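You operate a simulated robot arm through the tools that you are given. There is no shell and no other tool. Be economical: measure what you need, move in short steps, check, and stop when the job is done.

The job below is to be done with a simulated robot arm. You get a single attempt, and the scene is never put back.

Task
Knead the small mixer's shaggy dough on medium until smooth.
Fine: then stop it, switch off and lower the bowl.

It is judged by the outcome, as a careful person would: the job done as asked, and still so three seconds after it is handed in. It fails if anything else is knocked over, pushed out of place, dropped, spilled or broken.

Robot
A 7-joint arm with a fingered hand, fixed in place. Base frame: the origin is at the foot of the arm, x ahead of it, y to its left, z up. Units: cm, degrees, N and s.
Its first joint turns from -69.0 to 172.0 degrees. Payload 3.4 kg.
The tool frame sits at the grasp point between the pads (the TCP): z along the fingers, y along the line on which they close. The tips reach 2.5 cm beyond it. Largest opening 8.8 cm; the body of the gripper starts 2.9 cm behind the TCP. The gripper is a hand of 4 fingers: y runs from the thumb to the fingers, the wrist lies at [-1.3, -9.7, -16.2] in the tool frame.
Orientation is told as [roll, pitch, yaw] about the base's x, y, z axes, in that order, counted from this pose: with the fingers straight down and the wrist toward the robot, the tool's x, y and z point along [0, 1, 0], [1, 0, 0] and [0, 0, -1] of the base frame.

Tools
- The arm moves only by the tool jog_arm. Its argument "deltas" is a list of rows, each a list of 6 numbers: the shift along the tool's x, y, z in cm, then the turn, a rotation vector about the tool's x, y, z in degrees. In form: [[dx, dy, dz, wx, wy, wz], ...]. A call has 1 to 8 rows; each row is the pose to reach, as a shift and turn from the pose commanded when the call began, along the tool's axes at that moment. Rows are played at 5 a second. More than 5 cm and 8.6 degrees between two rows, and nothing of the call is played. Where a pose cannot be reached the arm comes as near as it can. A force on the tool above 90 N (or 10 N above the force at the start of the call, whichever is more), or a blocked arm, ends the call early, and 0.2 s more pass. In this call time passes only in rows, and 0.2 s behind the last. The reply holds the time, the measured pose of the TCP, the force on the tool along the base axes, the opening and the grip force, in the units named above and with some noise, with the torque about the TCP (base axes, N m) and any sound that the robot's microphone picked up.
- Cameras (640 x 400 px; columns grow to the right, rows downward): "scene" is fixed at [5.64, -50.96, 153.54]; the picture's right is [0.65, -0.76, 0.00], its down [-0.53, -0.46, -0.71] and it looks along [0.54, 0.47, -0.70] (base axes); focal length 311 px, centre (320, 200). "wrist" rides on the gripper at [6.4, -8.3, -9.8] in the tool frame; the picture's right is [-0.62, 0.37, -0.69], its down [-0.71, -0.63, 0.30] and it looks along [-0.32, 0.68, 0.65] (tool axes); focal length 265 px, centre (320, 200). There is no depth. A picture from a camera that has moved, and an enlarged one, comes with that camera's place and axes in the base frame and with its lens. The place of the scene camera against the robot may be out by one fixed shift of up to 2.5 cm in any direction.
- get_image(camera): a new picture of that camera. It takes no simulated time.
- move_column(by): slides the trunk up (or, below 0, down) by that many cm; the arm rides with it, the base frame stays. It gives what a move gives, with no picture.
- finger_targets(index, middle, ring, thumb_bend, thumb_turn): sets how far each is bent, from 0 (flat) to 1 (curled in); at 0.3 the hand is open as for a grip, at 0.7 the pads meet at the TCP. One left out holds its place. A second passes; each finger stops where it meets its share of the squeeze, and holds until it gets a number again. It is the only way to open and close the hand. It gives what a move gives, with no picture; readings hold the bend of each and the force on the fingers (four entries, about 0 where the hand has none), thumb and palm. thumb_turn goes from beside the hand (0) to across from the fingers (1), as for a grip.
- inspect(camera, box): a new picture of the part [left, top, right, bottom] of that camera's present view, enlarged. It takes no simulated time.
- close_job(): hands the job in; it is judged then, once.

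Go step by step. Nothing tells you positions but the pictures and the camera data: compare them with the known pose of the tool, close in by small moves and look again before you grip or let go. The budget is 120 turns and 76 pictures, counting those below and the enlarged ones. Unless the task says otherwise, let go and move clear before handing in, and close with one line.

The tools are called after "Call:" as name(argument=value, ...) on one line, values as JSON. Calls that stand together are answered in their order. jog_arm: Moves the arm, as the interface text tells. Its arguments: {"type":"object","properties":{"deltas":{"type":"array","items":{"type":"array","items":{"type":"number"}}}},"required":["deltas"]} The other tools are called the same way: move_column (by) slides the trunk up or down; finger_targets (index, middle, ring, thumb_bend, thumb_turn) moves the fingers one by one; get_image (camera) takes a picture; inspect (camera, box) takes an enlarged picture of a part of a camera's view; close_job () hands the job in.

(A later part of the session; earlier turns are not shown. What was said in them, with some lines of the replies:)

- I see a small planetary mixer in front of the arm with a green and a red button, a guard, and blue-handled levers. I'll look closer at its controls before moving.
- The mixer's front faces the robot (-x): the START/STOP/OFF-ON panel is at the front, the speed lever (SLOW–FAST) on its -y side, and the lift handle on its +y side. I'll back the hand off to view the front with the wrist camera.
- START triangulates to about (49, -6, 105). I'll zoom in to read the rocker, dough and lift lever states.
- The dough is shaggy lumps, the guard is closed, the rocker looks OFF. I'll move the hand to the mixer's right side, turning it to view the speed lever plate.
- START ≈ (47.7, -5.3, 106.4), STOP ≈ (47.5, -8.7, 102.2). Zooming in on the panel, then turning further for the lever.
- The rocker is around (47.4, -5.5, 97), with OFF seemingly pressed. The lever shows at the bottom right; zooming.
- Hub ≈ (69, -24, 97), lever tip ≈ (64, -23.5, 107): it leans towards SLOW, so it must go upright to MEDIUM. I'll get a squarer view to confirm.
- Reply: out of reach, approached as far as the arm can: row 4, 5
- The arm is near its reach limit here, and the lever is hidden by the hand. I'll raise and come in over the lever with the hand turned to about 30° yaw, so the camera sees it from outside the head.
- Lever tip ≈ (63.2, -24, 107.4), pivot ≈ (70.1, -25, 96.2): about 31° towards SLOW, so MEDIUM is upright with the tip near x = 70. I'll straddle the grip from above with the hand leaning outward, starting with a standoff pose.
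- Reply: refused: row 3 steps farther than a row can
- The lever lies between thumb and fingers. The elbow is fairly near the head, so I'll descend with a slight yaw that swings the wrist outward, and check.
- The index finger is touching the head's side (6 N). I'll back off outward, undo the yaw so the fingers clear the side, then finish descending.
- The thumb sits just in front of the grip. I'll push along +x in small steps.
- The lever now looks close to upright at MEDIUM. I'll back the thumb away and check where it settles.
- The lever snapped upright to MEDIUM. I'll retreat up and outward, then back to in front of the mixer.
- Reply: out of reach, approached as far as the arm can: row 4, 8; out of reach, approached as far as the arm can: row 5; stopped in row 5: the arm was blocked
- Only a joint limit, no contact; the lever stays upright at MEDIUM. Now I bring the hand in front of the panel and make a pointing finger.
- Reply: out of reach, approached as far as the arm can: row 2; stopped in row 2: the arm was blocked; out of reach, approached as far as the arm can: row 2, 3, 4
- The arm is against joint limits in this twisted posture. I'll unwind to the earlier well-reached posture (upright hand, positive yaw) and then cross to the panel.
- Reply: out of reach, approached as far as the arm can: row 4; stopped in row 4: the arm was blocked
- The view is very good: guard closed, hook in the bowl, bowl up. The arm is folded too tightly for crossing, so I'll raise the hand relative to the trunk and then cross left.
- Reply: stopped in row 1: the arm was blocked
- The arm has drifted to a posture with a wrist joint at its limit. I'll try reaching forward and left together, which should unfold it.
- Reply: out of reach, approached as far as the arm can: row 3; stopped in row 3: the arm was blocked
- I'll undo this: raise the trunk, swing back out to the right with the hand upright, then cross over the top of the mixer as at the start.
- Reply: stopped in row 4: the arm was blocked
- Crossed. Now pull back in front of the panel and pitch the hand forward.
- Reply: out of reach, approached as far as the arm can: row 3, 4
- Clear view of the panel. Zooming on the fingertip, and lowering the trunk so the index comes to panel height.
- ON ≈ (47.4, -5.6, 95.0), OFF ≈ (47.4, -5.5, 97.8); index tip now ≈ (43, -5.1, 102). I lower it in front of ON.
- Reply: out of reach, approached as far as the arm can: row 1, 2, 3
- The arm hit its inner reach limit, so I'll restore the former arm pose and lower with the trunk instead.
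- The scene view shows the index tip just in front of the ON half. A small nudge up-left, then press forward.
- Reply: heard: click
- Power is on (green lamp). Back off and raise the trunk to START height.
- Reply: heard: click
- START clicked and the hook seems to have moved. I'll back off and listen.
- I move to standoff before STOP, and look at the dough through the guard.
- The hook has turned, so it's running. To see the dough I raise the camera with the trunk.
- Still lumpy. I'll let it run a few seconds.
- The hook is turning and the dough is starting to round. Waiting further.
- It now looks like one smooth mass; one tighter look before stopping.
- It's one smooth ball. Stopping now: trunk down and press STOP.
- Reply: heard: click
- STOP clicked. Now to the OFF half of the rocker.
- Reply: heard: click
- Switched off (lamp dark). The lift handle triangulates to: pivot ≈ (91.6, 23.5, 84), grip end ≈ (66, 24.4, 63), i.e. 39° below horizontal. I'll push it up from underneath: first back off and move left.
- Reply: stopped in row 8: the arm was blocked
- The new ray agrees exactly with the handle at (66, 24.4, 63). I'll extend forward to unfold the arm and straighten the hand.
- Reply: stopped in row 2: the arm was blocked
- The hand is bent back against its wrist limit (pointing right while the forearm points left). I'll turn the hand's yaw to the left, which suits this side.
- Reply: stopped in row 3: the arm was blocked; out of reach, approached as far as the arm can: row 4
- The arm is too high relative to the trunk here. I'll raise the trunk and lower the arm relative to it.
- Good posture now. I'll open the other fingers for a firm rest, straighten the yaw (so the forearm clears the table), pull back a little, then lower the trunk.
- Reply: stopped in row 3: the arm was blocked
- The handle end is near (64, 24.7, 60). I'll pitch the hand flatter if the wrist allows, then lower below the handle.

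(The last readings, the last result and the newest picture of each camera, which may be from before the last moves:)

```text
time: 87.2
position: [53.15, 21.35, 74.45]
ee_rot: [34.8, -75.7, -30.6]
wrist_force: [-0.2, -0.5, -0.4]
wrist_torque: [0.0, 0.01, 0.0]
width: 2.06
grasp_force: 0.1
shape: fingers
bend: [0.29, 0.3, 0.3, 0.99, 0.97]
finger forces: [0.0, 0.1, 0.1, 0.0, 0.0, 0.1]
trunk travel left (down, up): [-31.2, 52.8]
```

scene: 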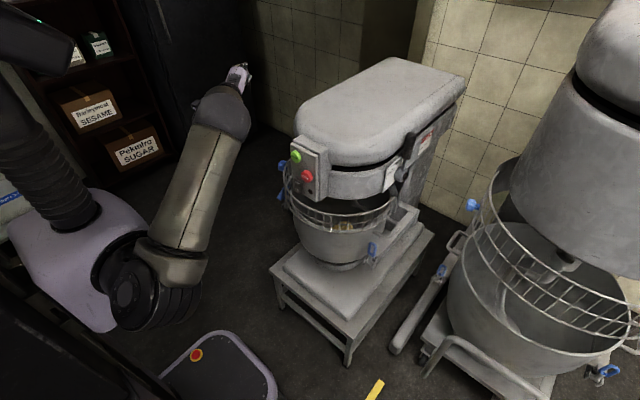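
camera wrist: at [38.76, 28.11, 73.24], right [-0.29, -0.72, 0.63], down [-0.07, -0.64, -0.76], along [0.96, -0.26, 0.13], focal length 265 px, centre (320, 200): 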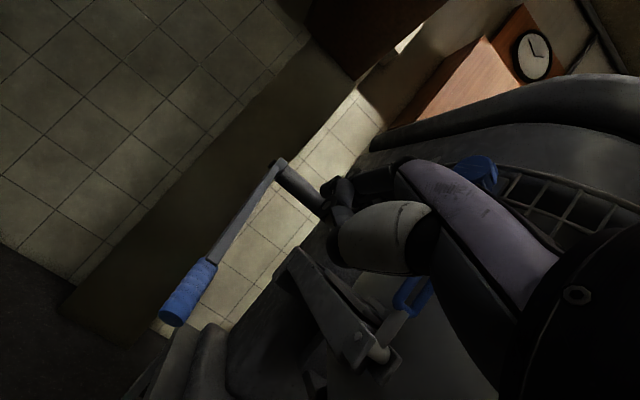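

Fingers now point nearly level. Lower the trunk so the finger backs are below the handle, then shift left.

Call:
move_column(by=-25)

Call:
jog_arm(deltas=[[2, 0, 0.3, 0, 0, 0], [4, 0, 0.5, 0, 0, 0], [4.3, 0.5, 3, 0, 0, 0], [4.3, 1.1, 5, 0, 0, 0]])

Call:
get_image(camera="wrist")

```text
time: 89.8
position: [53.27, 21.34, 48.94]
ee_rot: [32.3, -75.7, -28.3]
wrist_force: [-0.5, 0.6, 0.3]
wrist_torque: [-0.03, 0.0, 0.01]
width: 2.08
grasp_force: 0.0
shape: fingers
bend: [0.29, 0.3, 0.3, 0.99, 0.97]
finger forces: [0.0, 0.0, 0.0, 0.0, 0.0, 0.1]
trunk travel left (down, up): [-6.2, 77.8]
```

```text
time: 90.8
position: [56.5, 24.65, 49.8]
ee_rot: [28.0, -76.5, -22.8]
wrist_force: [0.5, 0.3, -0.1]
wrist_torque: [0.02, 0.01, 0.01]
width: 2.08
grasp_force: 0.0
shape: fingers
bend: [0.29, 0.3, 0.3, 0.99, 0.97]
finger forces: [0.0, 0.1, 0.1, 0.0, 0.0, 0.0]
out of reach, approached as far as the arm can: row 2, 3, 4
trunk travel left (down, up): [-6.2, 77.8]
```

```text
9 pictures are left
camera wrist: at [44.58, 30.68, 44.44], right [-0.55, -0.72, 0.43], down [0.22, -0.62, -0.75], along [0.81, -0.32, 0.5], focal length 265 px, centre (320, 200)
```

wrist: 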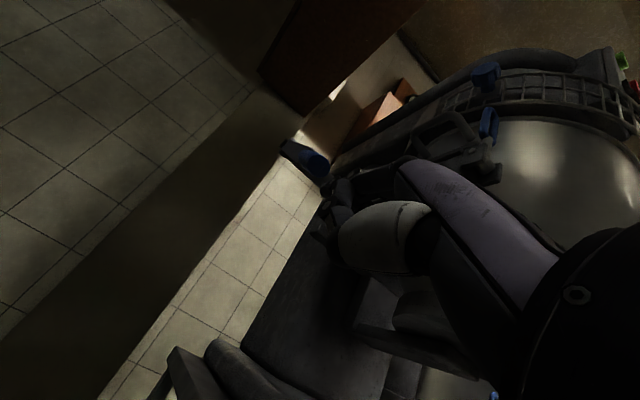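

The handle end is confirmed at ≈ (64, 24.9, 59.5), just above and ahead of the fingers. Moving forward beneath it.

Call:
jog_arm(deltas=[[-0.2, 0.5, 2.4, 0, 0, 0], [-0.5, 1.1, 4.8, 0, 0, 0], [-0.7, 1.6, 7.3, 0, 0, 0]])

Call:
move_column(by=4)

Call:
get_image(camera="wrist")

```text
time: 91.6
position: [62.64, 23.05, 50.36]
ee_rot: [26.7, -76.6, -20.9]
wrist_force: [0.2, -0.8, 0.1]
wrist_torque: [-0.02, -0.02, -0.02]
width: 2.08
grasp_force: 0.0
shape: fingers
bend: [0.29, 0.3, 0.3, 0.99, 0.97]
finger forces: [0.0, 0.0, 0.0, 0.1, 0.0, 0.1]
out of reach, approached as far as the arm can: row 1, 2, 3
trunk travel left (down, up): [-6.2, 77.8]
```

```text
time: 92.4
position: [62.69, 22.88, 54.51]
ee_rot: [27.2, -76.5, -21.5]
wrist_force: [0.1, -0.6, -0.6]
wrist_torque: [0.08, 0.06, -0.04]
width: 2.05
grasp_force: 0.8
shape: fingers
bend: [0.3, 0.3, 0.3, 0.99, 0.97]
finger forces: [1.0, 0.0, 0.0, 0.0, 0.0, 0.1]
trunk travel left (down, up): [-10.2, 73.8]
```

```text
8 pictures are left
camera wrist: at [50.68, 28.87, 49.12], right [-0.54, -0.72, 0.44], down [0.22, -0.62, -0.75], along [0.81, -0.31, 0.49], focal length 265 px, centre (320, 200)
```

wrist: 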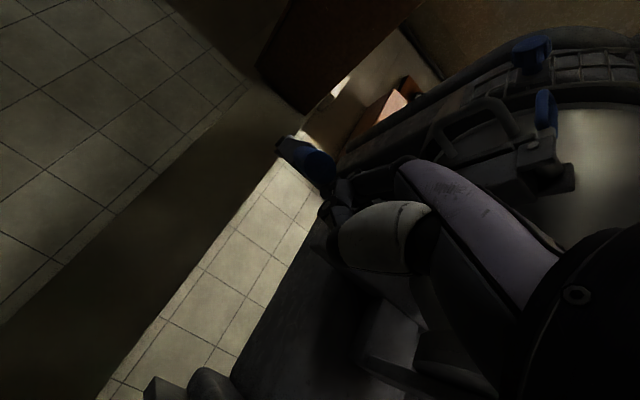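

The index has just met the handle's underside, but the hand is ~2 cm too far right. I'll drop a bit, shift left and slightly forward, then lift.

Call:
move_column(by=-2)

Call:
jog_arm(deltas=[[1.2, 0, 0.5, 0, 0, 0], [2.4, 0, 1, 0, 0, 0], [3, 0.2, 2, 0, 0, 0]])

Call:
move_column(by=4)

```text
time: 93.1
position: [62.59, 23.0, 52.55]
ee_rot: [27.2, -76.5, -21.5]
wrist_force: [-1.0, -0.3, 0.0]
wrist_torque: [0.0, 0.01, -0.03]
width: 2.06
grasp_force: 0.0
shape: fingers
bend: [0.29, 0.3, 0.3, 0.99, 0.97]
finger forces: [0.1, 0.1, 0.0, 0.0, 0.0, 0.0]
trunk travel left (down, up): [-8.2, 75.8]
```

```text
time: 93.9
position: [62.66, 23.21, 53.44]
ee_rot: [27.1, -76.5, -21.2]
wrist_force: [0.2, 0.7, 0.3]
wrist_torque: [0.01, -0.04, -0.01]
width: 2.07
grasp_force: 0.1
shape: fingers
bend: [0.29, 0.3, 0.3, 0.99, 0.97]
finger forces: [0.0, 0.0, 0.0, 0.0, 0.1, 0.0]
out of reach, approached as far as the arm can: row 1, 2, 3
trunk travel left (down, up): [-8.2, 75.8]
```

```text
time: 94.7
position: [62.8, 23.32, 57.54]
ee_rot: [27.1, -76.5, -21.3]
wrist_force: [0.1, -0.7, -0.3]
wrist_torque: [-0.04, 0.03, 0.01]
width: 2.07
grasp_force: 0.0
shape: fingers
bend: [0.29, 0.3, 0.3, 0.99, 0.97]
finger forces: [0.0, 0.0, 0.0, 0.0, 0.0, 0.0]
trunk travel left (down, up): [-12.2, 71.8]
```

Call:
get_image(camera="wrist")

```text
7 pictures are left
camera wrist: at [50.76, 29.14, 52.14], right [-0.54, -0.72, 0.44], down [0.22, -0.62, -0.75], along [0.81, -0.31, 0.49], focal length 265 px, centre (320, 200)
```

wrist: 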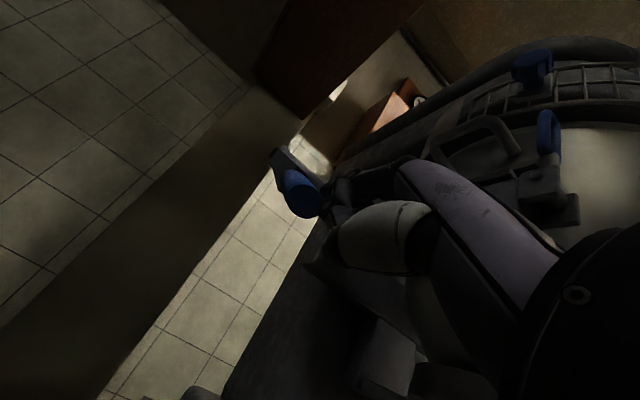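

The fingers slipped beside the handle (it hasn't moved). I'll drop, yaw the hand to the left (which frees the wrist), and shift left under it.

Call:
move_column(by=-7)

Call:
jog_arm(deltas=[[0, 0, 0, 0.7, 6.5, -1.4], [0, 0, 0, 1.4, 13, -2.8], [0, 0, 0, 2.1, 19.4, -4.1]])

Call:
jog_arm(deltas=[[1.3, 0, 0.6, 0, 0, 0], [2.7, 0, 1.2, 0, 0, 0]])

```text
time: 95.8
position: [62.79, 23.21, 50.51]
ee_rot: [27.0, -76.6, -21.2]
wrist_force: [0.9, 0.3, 1.0]
wrist_torque: [0.0, 0.01, -0.01]
width: 2.14
grasp_force: 0.1
shape: fingers
bend: [0.29, 0.3, 0.3, 0.99, 0.97]
finger forces: [0.0, 0.0, 0.0, 0.0, 0.1, 0.0]
trunk travel left (down, up): [-5.2, 78.8]
```

```text
time: 96.8
position: [62.83, 20.38, 45.99]
ee_rot: [30.1, -67.8, -7.7]
wrist_force: [-0.9, 0.3, 0.1]
wrist_torque: [0.0, 0.04, 0.05]
width: 2.15
grasp_force: 0.1
shape: fingers
bend: [0.29, 0.3, 0.3, 0.99, 0.97]
finger forces: [0.0, 0.0, 0.0, 0.0, 0.0, 0.1]
out of reach, approached as far as the arm can: row 3
trunk travel left (down, up): [-5.2, 78.8]
stopped in row 3: the arm was blocked; the commanded pose is now the measured one
```

```text
time: 97.4
position: [63.38, 22.62, 46.51]
ee_rot: [31.4, -67.9, -9.3]
wrist_force: [-0.5, -0.2, -0.5]
wrist_torque: [0.04, -0.01, 0.01]
width: 2.13
grasp_force: 0.0
shape: fingers
bend: [0.29, 0.3, 0.3, 0.99, 0.97]
finger forces: [0.1, 0.1, 0.1, 0.0, 0.0, 0.0]
trunk travel left (down, up): [-5.2, 78.8]
```

Now +y motion works. Shift another 3 cm left, then lift with the trunk.

Call:
jog_arm(deltas=[[1.4, -0.1, 0.6, 0, 0, 0], [2.8, -0.2, 1.2, 0, 0, 0]])

Call:
move_column(by=6)

Call:
move_column(by=3)

```text
time: 98.0
position: [62.45, 25.37, 46.13]
ee_rot: [28.9, -67.5, -6.6]
wrist_force: [0.5, 0.9, 0.6]
wrist_torque: [0.0, 0.0, -0.03]
width: 2.09
grasp_force: 0.0
shape: fingers
bend: [0.29, 0.3, 0.3, 0.99, 0.97]
finger forces: [0.1, 0.1, 0.0, 0.0, 0.0, 0.0]
out of reach, approached as far as the arm can: row 2
trunk travel left (down, up): [-5.2, 78.8]
```

```text
time: 99.0
position: [62.35, 25.48, 52.66]
ee_rot: [30.2, -67.6, -7.5]
wrist_force: [0.0, -0.8, -0.3]
wrist_torque: [0.02, -0.01, -0.01]
width: 2.14
grasp_force: 0.1
shape: fingers
bend: [0.29, 0.3, 0.3, 0.99, 0.97]
finger forces: [0.0, 0.0, 0.0, 0.0, 0.0, 0.1]
trunk travel left (down, up): [-11.2, 72.8]
```

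```text
time: 99.8
position: [62.31, 25.47, 55.47]
ee_rot: [29.6, -67.4, -7.1]
wrist_force: [-20.5, -8.7, -20.2]
wrist_torque: [0.39, -0.11, -0.38]
width: 1.97
grasp_force: 15.5
shape: fingers
bend: [0.33, 0.46, 0.32, 0.99, 0.97]
finger forces: [6.2, 22.3, 2.7, 0.0, 0.1, 0.0]
trunk travel left (down, up): [-14.2, 69.8]
```

The fingers are pushing on the handle's end along its axis instead of under it; I need ~3 cm more forward. Reach improves when the arm sits higher relative to the trunk, so I'll drop the trunk and reach forward-up with the arm.

Call:
move_column(by=-13)

Call:
jog_arm(deltas=[[-0.2, 2.7, 0.4, 0, 0, 0], [-0.3, 5.4, 0.7, 0, 0, 0], [-0.5, 7.2, 1.9, 0, 0, 0], [-0.8, 8.4, 4.2, 0, 0, 0]])

```text
time: 101.3
position: [62.54, 25.43, 42.8]
ee_rot: [30.2, -67.8, -7.8]
wrist_force: [-0.6, 0.1, -0.3]
wrist_torque: [0.02, 0.02, -0.03]
width: 2.1
grasp_force: 0.1
shape: fingers
bend: [0.29, 0.3, 0.3, 0.99, 0.97]
finger forces: [0.0, 0.0, 0.0, 0.0, 0.1, 0.0]
trunk travel left (down, up): [-1.2, 82.8]
```

```text
time: 102.3
position: [66.98, 25.77, 48.66]
ee_rot: [28.8, -67.7, -5.9]
wrist_force: [-0.4, 0.3, -0.8]
wrist_torque: [0.0, 0.0, 0.02]
width: 2.1
grasp_force: 0.1
shape: fingers
bend: [0.29, 0.3, 0.3, 0.99, 0.97]
finger forces: [0.0, 0.0, 0.0, 0.1, 0.1, 0.1]
out of reach, approached as far as the arm can: row 4
trunk travel left (down, up): [-1.2, 82.8]
```

x = 67 now, with the fingers well under the handle. Lift with the trunk.

Call:
move_column(by=6)

Call:
move_column(by=3)

Call:
get_image(camera="wrist")

```text
time: 103.3
position: [66.94, 25.79, 54.27]
ee_rot: [28.3, -67.3, -5.4]
wrist_force: [-4.5, 0.6, -15.3]
wrist_torque: [0.12, -0.5, -0.05]
width: 1.99
grasp_force: 9.3
shape: fingers
bend: [0.32, 0.3, 0.3, 0.99, 0.97]
finger forces: [17.5, 1.2, 0.1, 0.1, 0.1, 0.0]
trunk travel left (down, up): [-7.2, 76.8]
```

```text
time: 104.1
position: [67.17, 25.47, 58.11]
ee_rot: [29.7, -68.0, -7.2]
wrist_force: [0.3, 0.8, 0.6]
wrist_torque: [-0.01, -0.01, -0.04]
width: 2.1
grasp_force: 0.1
shape: fingers
bend: [0.29, 0.3, 0.3, 0.99, 0.97]
finger forces: [0.0, 0.0, 0.0, 0.0, 0.1, 0.1]
trunk travel left (down, up): [-10.2, 73.8]
```

```text
6 pictures are left
camera wrist: at [53.29, 27.78, 54.79], right [-0.24, -0.86, 0.45], down [0.28, -0.51, -0.82], along [0.93, -0.07, 0.36], focal length 265 px, centre (320, 200)
```

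wrist: 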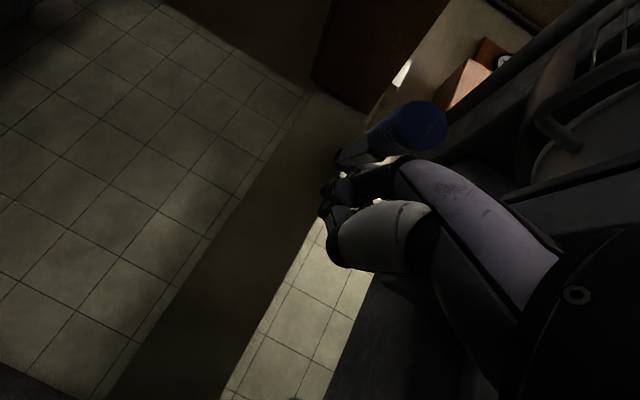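

The handle is rising over the hand. Continue lifting.

Call:
move_column(by=6)

Call:
move_column(by=8)

Call:
get_image(camera="scene")

```text
time: 105.1
position: [67.01, 25.72, 63.61]
ee_rot: [29.2, -67.7, -6.4]
wrist_force: [-0.1, 0.6, -0.5]
wrist_torque: [0.01, -0.07, -0.01]
width: 2.1
grasp_force: 0.0
shape: fingers
bend: [0.29, 0.3, 0.3, 0.99, 0.97]
finger forces: [0.1, 0.1, 0.0, 0.0, 0.0, 0.1]
trunk travel left (down, up): [-16.2, 67.8]
```

```text
time: 106.3
position: [66.87, 25.66, 71.7]
ee_rot: [28.9, -67.6, -6.2]
wrist_force: [0.5, -0.1, 0.5]
wrist_torque: [0.01, -0.02, 0.0]
width: 2.1
grasp_force: 0.1
shape: fingers
bend: [0.29, 0.3, 0.3, 0.99, 0.97]
finger forces: [0.0, 0.1, 0.0, 0.0, 0.0, 0.0]
trunk travel left (down, up): [-24.2, 59.8]
```

```text
5 pictures are left
```

scene: 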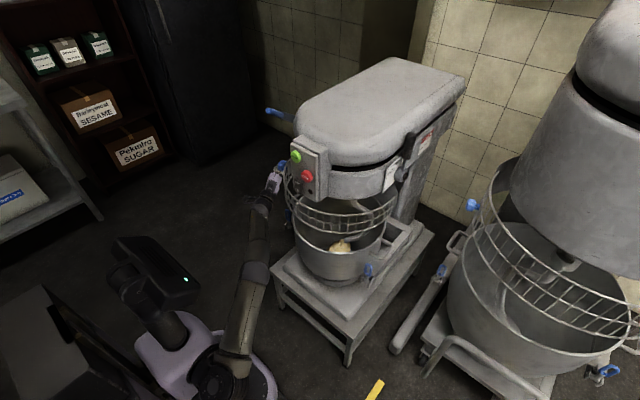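

The lever has swung up and the bowl is clearly lowered, guard in place. I'll pull the hand back clear and verify.

Call:
jog_arm(deltas=[[1.3, -1.5, -3.4, 0, 0, 0], [2.7, -3, -6.9, 0, 0, 0], [4, -4.6, -10.4, 0, 0, 0]])

Call:
inspect(camera="scene", box=[240, 90, 440, 290])

```text
time: 107.1
position: [55.35, 24.94, 71.54]
ee_rot: [30.2, -67.2, -7.8]
wrist_force: [0.5, 0.0, 0.5]
wrist_torque: [0.01, 0.02, 0.0]
width: 2.09
grasp_force: 0.0
shape: fingers
bend: [0.29, 0.3, 0.3, 0.99, 0.97]
finger forces: [0.0, 0.0, 0.0, 0.0, 0.1, 0.0]
trunk travel left (down, up): [-24.2, 59.8]
```

```text
2.00 times, centred on (340, 190) of scene
camera zoom: at [5.64, -50.96, 153.54], right [0.65, -0.76, 0.0], down [-0.53, -0.46, -0.71], along [0.54, 0.47, -0.7], focal length 621 px, centre (280, 220)
```

zoom: 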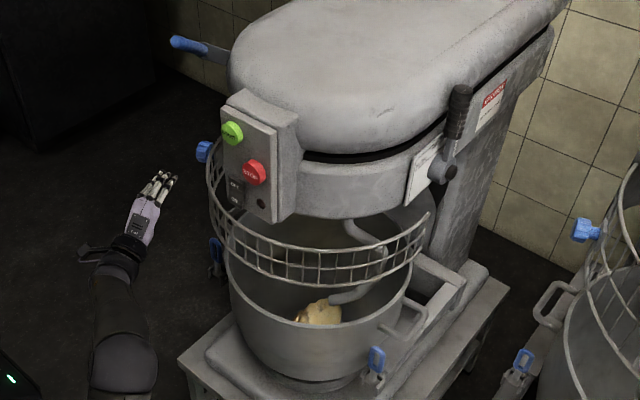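

Bowl is down, the lamp is off, speed lever at MEDIUM, hand clear. A last look at the dough.

Call:
inspect(camera="scene", box=[320, 225, 380, 265])

```text
10.00 times, centred on (350, 245) of scene
camera zoom: at [5.64, -50.96, 153.54], right [0.65, -0.76, 0.0], down [-0.53, -0.46, -0.71], along [0.54, 0.47, -0.7], focal length 3107 px, centre (20, -250)
```

zoom: 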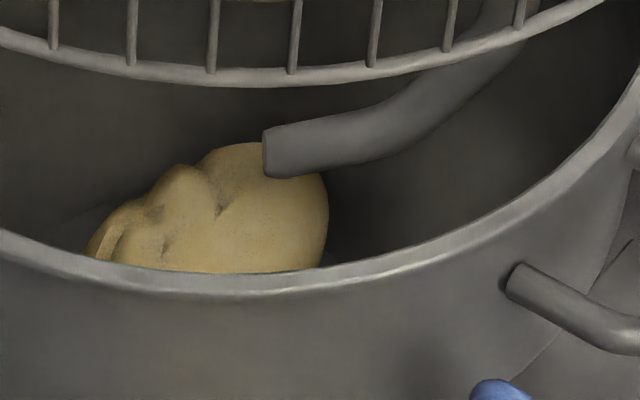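

The dough still shows some creases from this side, so before handing in I want a proper look from above. I'll retreat further, raise the trunk and look down into the bowl.

Call:
jog_arm(deltas=[[1.3, -1.5, -3.4, 0, 0, 0], [2, -2.3, -5.2, 0, 0, 0]])

Call:
move_column(by=50)

Call:
jog_arm(deltas=[[0, 0, 0, 8, 0, 0], [0, 0, 0, 16, 0, 0], [0, 0, 0, 24, 0, 0], [0, 0, 0, 32, 0, 0], [0, 0, 0, 40, 0, 0], [0, 0, 0, 48, 0, 0]])

```text
time: 107.7
position: [48.84, 25.52, 71.83]
ee_rot: [29.4, -67.7, -6.6]
wrist_force: [-0.4, 0.9, -0.1]
wrist_torque: [0.05, -0.02, 0.0]
width: 2.1
grasp_force: 0.0
shape: fingers
bend: [0.29, 0.3, 0.3, 0.99, 0.97]
finger forces: [0.0, 0.0, 0.0, 0.1, 0.1, 0.0]
trunk travel left (down, up): [-24.2, 59.8]
```

```text
refused: 50 is not a number from -40 to 40
```

```text
time: 109.1
position: [48.82, 25.28, 71.62]
ee_rot: [11.5, -21.8, 16.6]
wrist_force: [-0.8, -0.1, 0.5]
wrist_torque: [-0.01, -0.01, 0.03]
width: 2.09
grasp_force: 0.0
shape: fingers
bend: [0.29, 0.3, 0.3, 0.99, 0.97]
finger forces: [0.0, 0.0, 0.1, 0.1, 0.1, 0.1]
trunk travel left (down, up): [-24.2, 59.8]
```

Call:
move_column(by=40)

Call:
move_column(by=10)

Call:
jog_arm(deltas=[[0, 0, 0, 7.3, 0, 0], [0, 0, 0, 14.6, 0, 0], [0, 0, 0, 22, 0, 0]])

```text
time: 112.9
position: [48.99, 25.17, 111.57]
ee_rot: [11.5, -21.8, 16.7]
wrist_force: [0.0, -0.1, -0.6]
wrist_torque: [-0.01, 0.0, -0.04]
width: 2.07
grasp_force: 0.1
shape: fingers
bend: [0.29, 0.3, 0.3, 0.99, 0.97]
finger forces: [0.0, 0.1, 0.0, 0.0, 0.1, 0.0]
trunk travel left (down, up): [-64.2, 19.8]
```

```text
time: 114.2
position: [48.9, 25.29, 121.56]
ee_rot: [11.4, -21.7, 16.6]
wrist_force: [0.0, -0.3, -0.4]
wrist_torque: [0.0, 0.0, 0.0]
width: 2.11
grasp_force: 0.0
shape: fingers
bend: [0.29, 0.3, 0.3, 0.99, 0.97]
finger forces: [0.1, 0.1, 0.1, 0.1, 0.0, 0.1]
trunk travel left (down, up): [-74.2, 9.8]
```

```text
time: 115.0
position: [48.96, 25.32, 121.57]
ee_rot: [10.5, -0.1, 20.9]
wrist_force: [0.3, 1.2, -0.9]
wrist_torque: [0.0, 0.03, 0.03]
width: 2.14
grasp_force: 0.1
shape: fingers
bend: [0.29, 0.3, 0.3, 0.99, 0.97]
finger forces: [0.0, 0.0, 0.1, 0.1, 0.0, 0.0]
trunk travel left (down, up): [-74.2, 9.8]
```

Call:
jog_arm(deltas=[[-3.4, -0.5, -0.6, 0, -2, 4.2], [-6.8, -0.9, -1.2, 0, -4, 8.4], [-10.2, -1.4, -1.9, 0, -6, 12.6], [-13.6, -1.8, -2.5, 0, -8, 16.8], [-17, -2.3, -3.1, 0, -10, 21]])

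Call:
inspect(camera="wrist", box=[130, 220, 290, 380])

```text
time: 116.2
position: [52.94, 8.13, 121.75]
ee_rot: [0.3, 1.8, -0.1]
wrist_force: [0.1, -0.6, -0.1]
wrist_torque: [0.01, 0.01, 0.02]
width: 2.1
grasp_force: 0.1
shape: fingers
bend: [0.29, 0.3, 0.3, 0.99, 0.97]
finger forces: [0.0, 0.0, 0.1, 0.0, 0.0, 0.0]
trunk travel left (down, up): [-74.2, 9.8]
```

```text
2.50 times, centred on (210, 300) of wrist
camera zoom: at [44.89, 14.49, 131.91], right [0.39, -0.62, 0.68], down [-0.64, -0.71, -0.29], along [0.66, -0.32, -0.68], focal length 664 px, centre (595, -50)
```

zoom: 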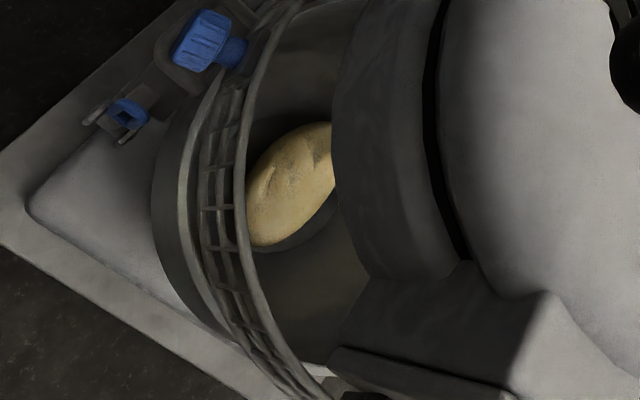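

From above the dough is one coherent, smooth loaf. The mixer is stopped and off, the bowl is lowered, and the hand is clear of the machine, so I'm handing in.

Call:
close_job()

```text
The job is handed in.
```

I kneaded the small mixer's dough on medium for about 18 seconds, until it was one smooth mass with a few shallow fold marks. I then stopped the mixer, switched it off and lowered the bowl, and nothing was knocked over or spilled.
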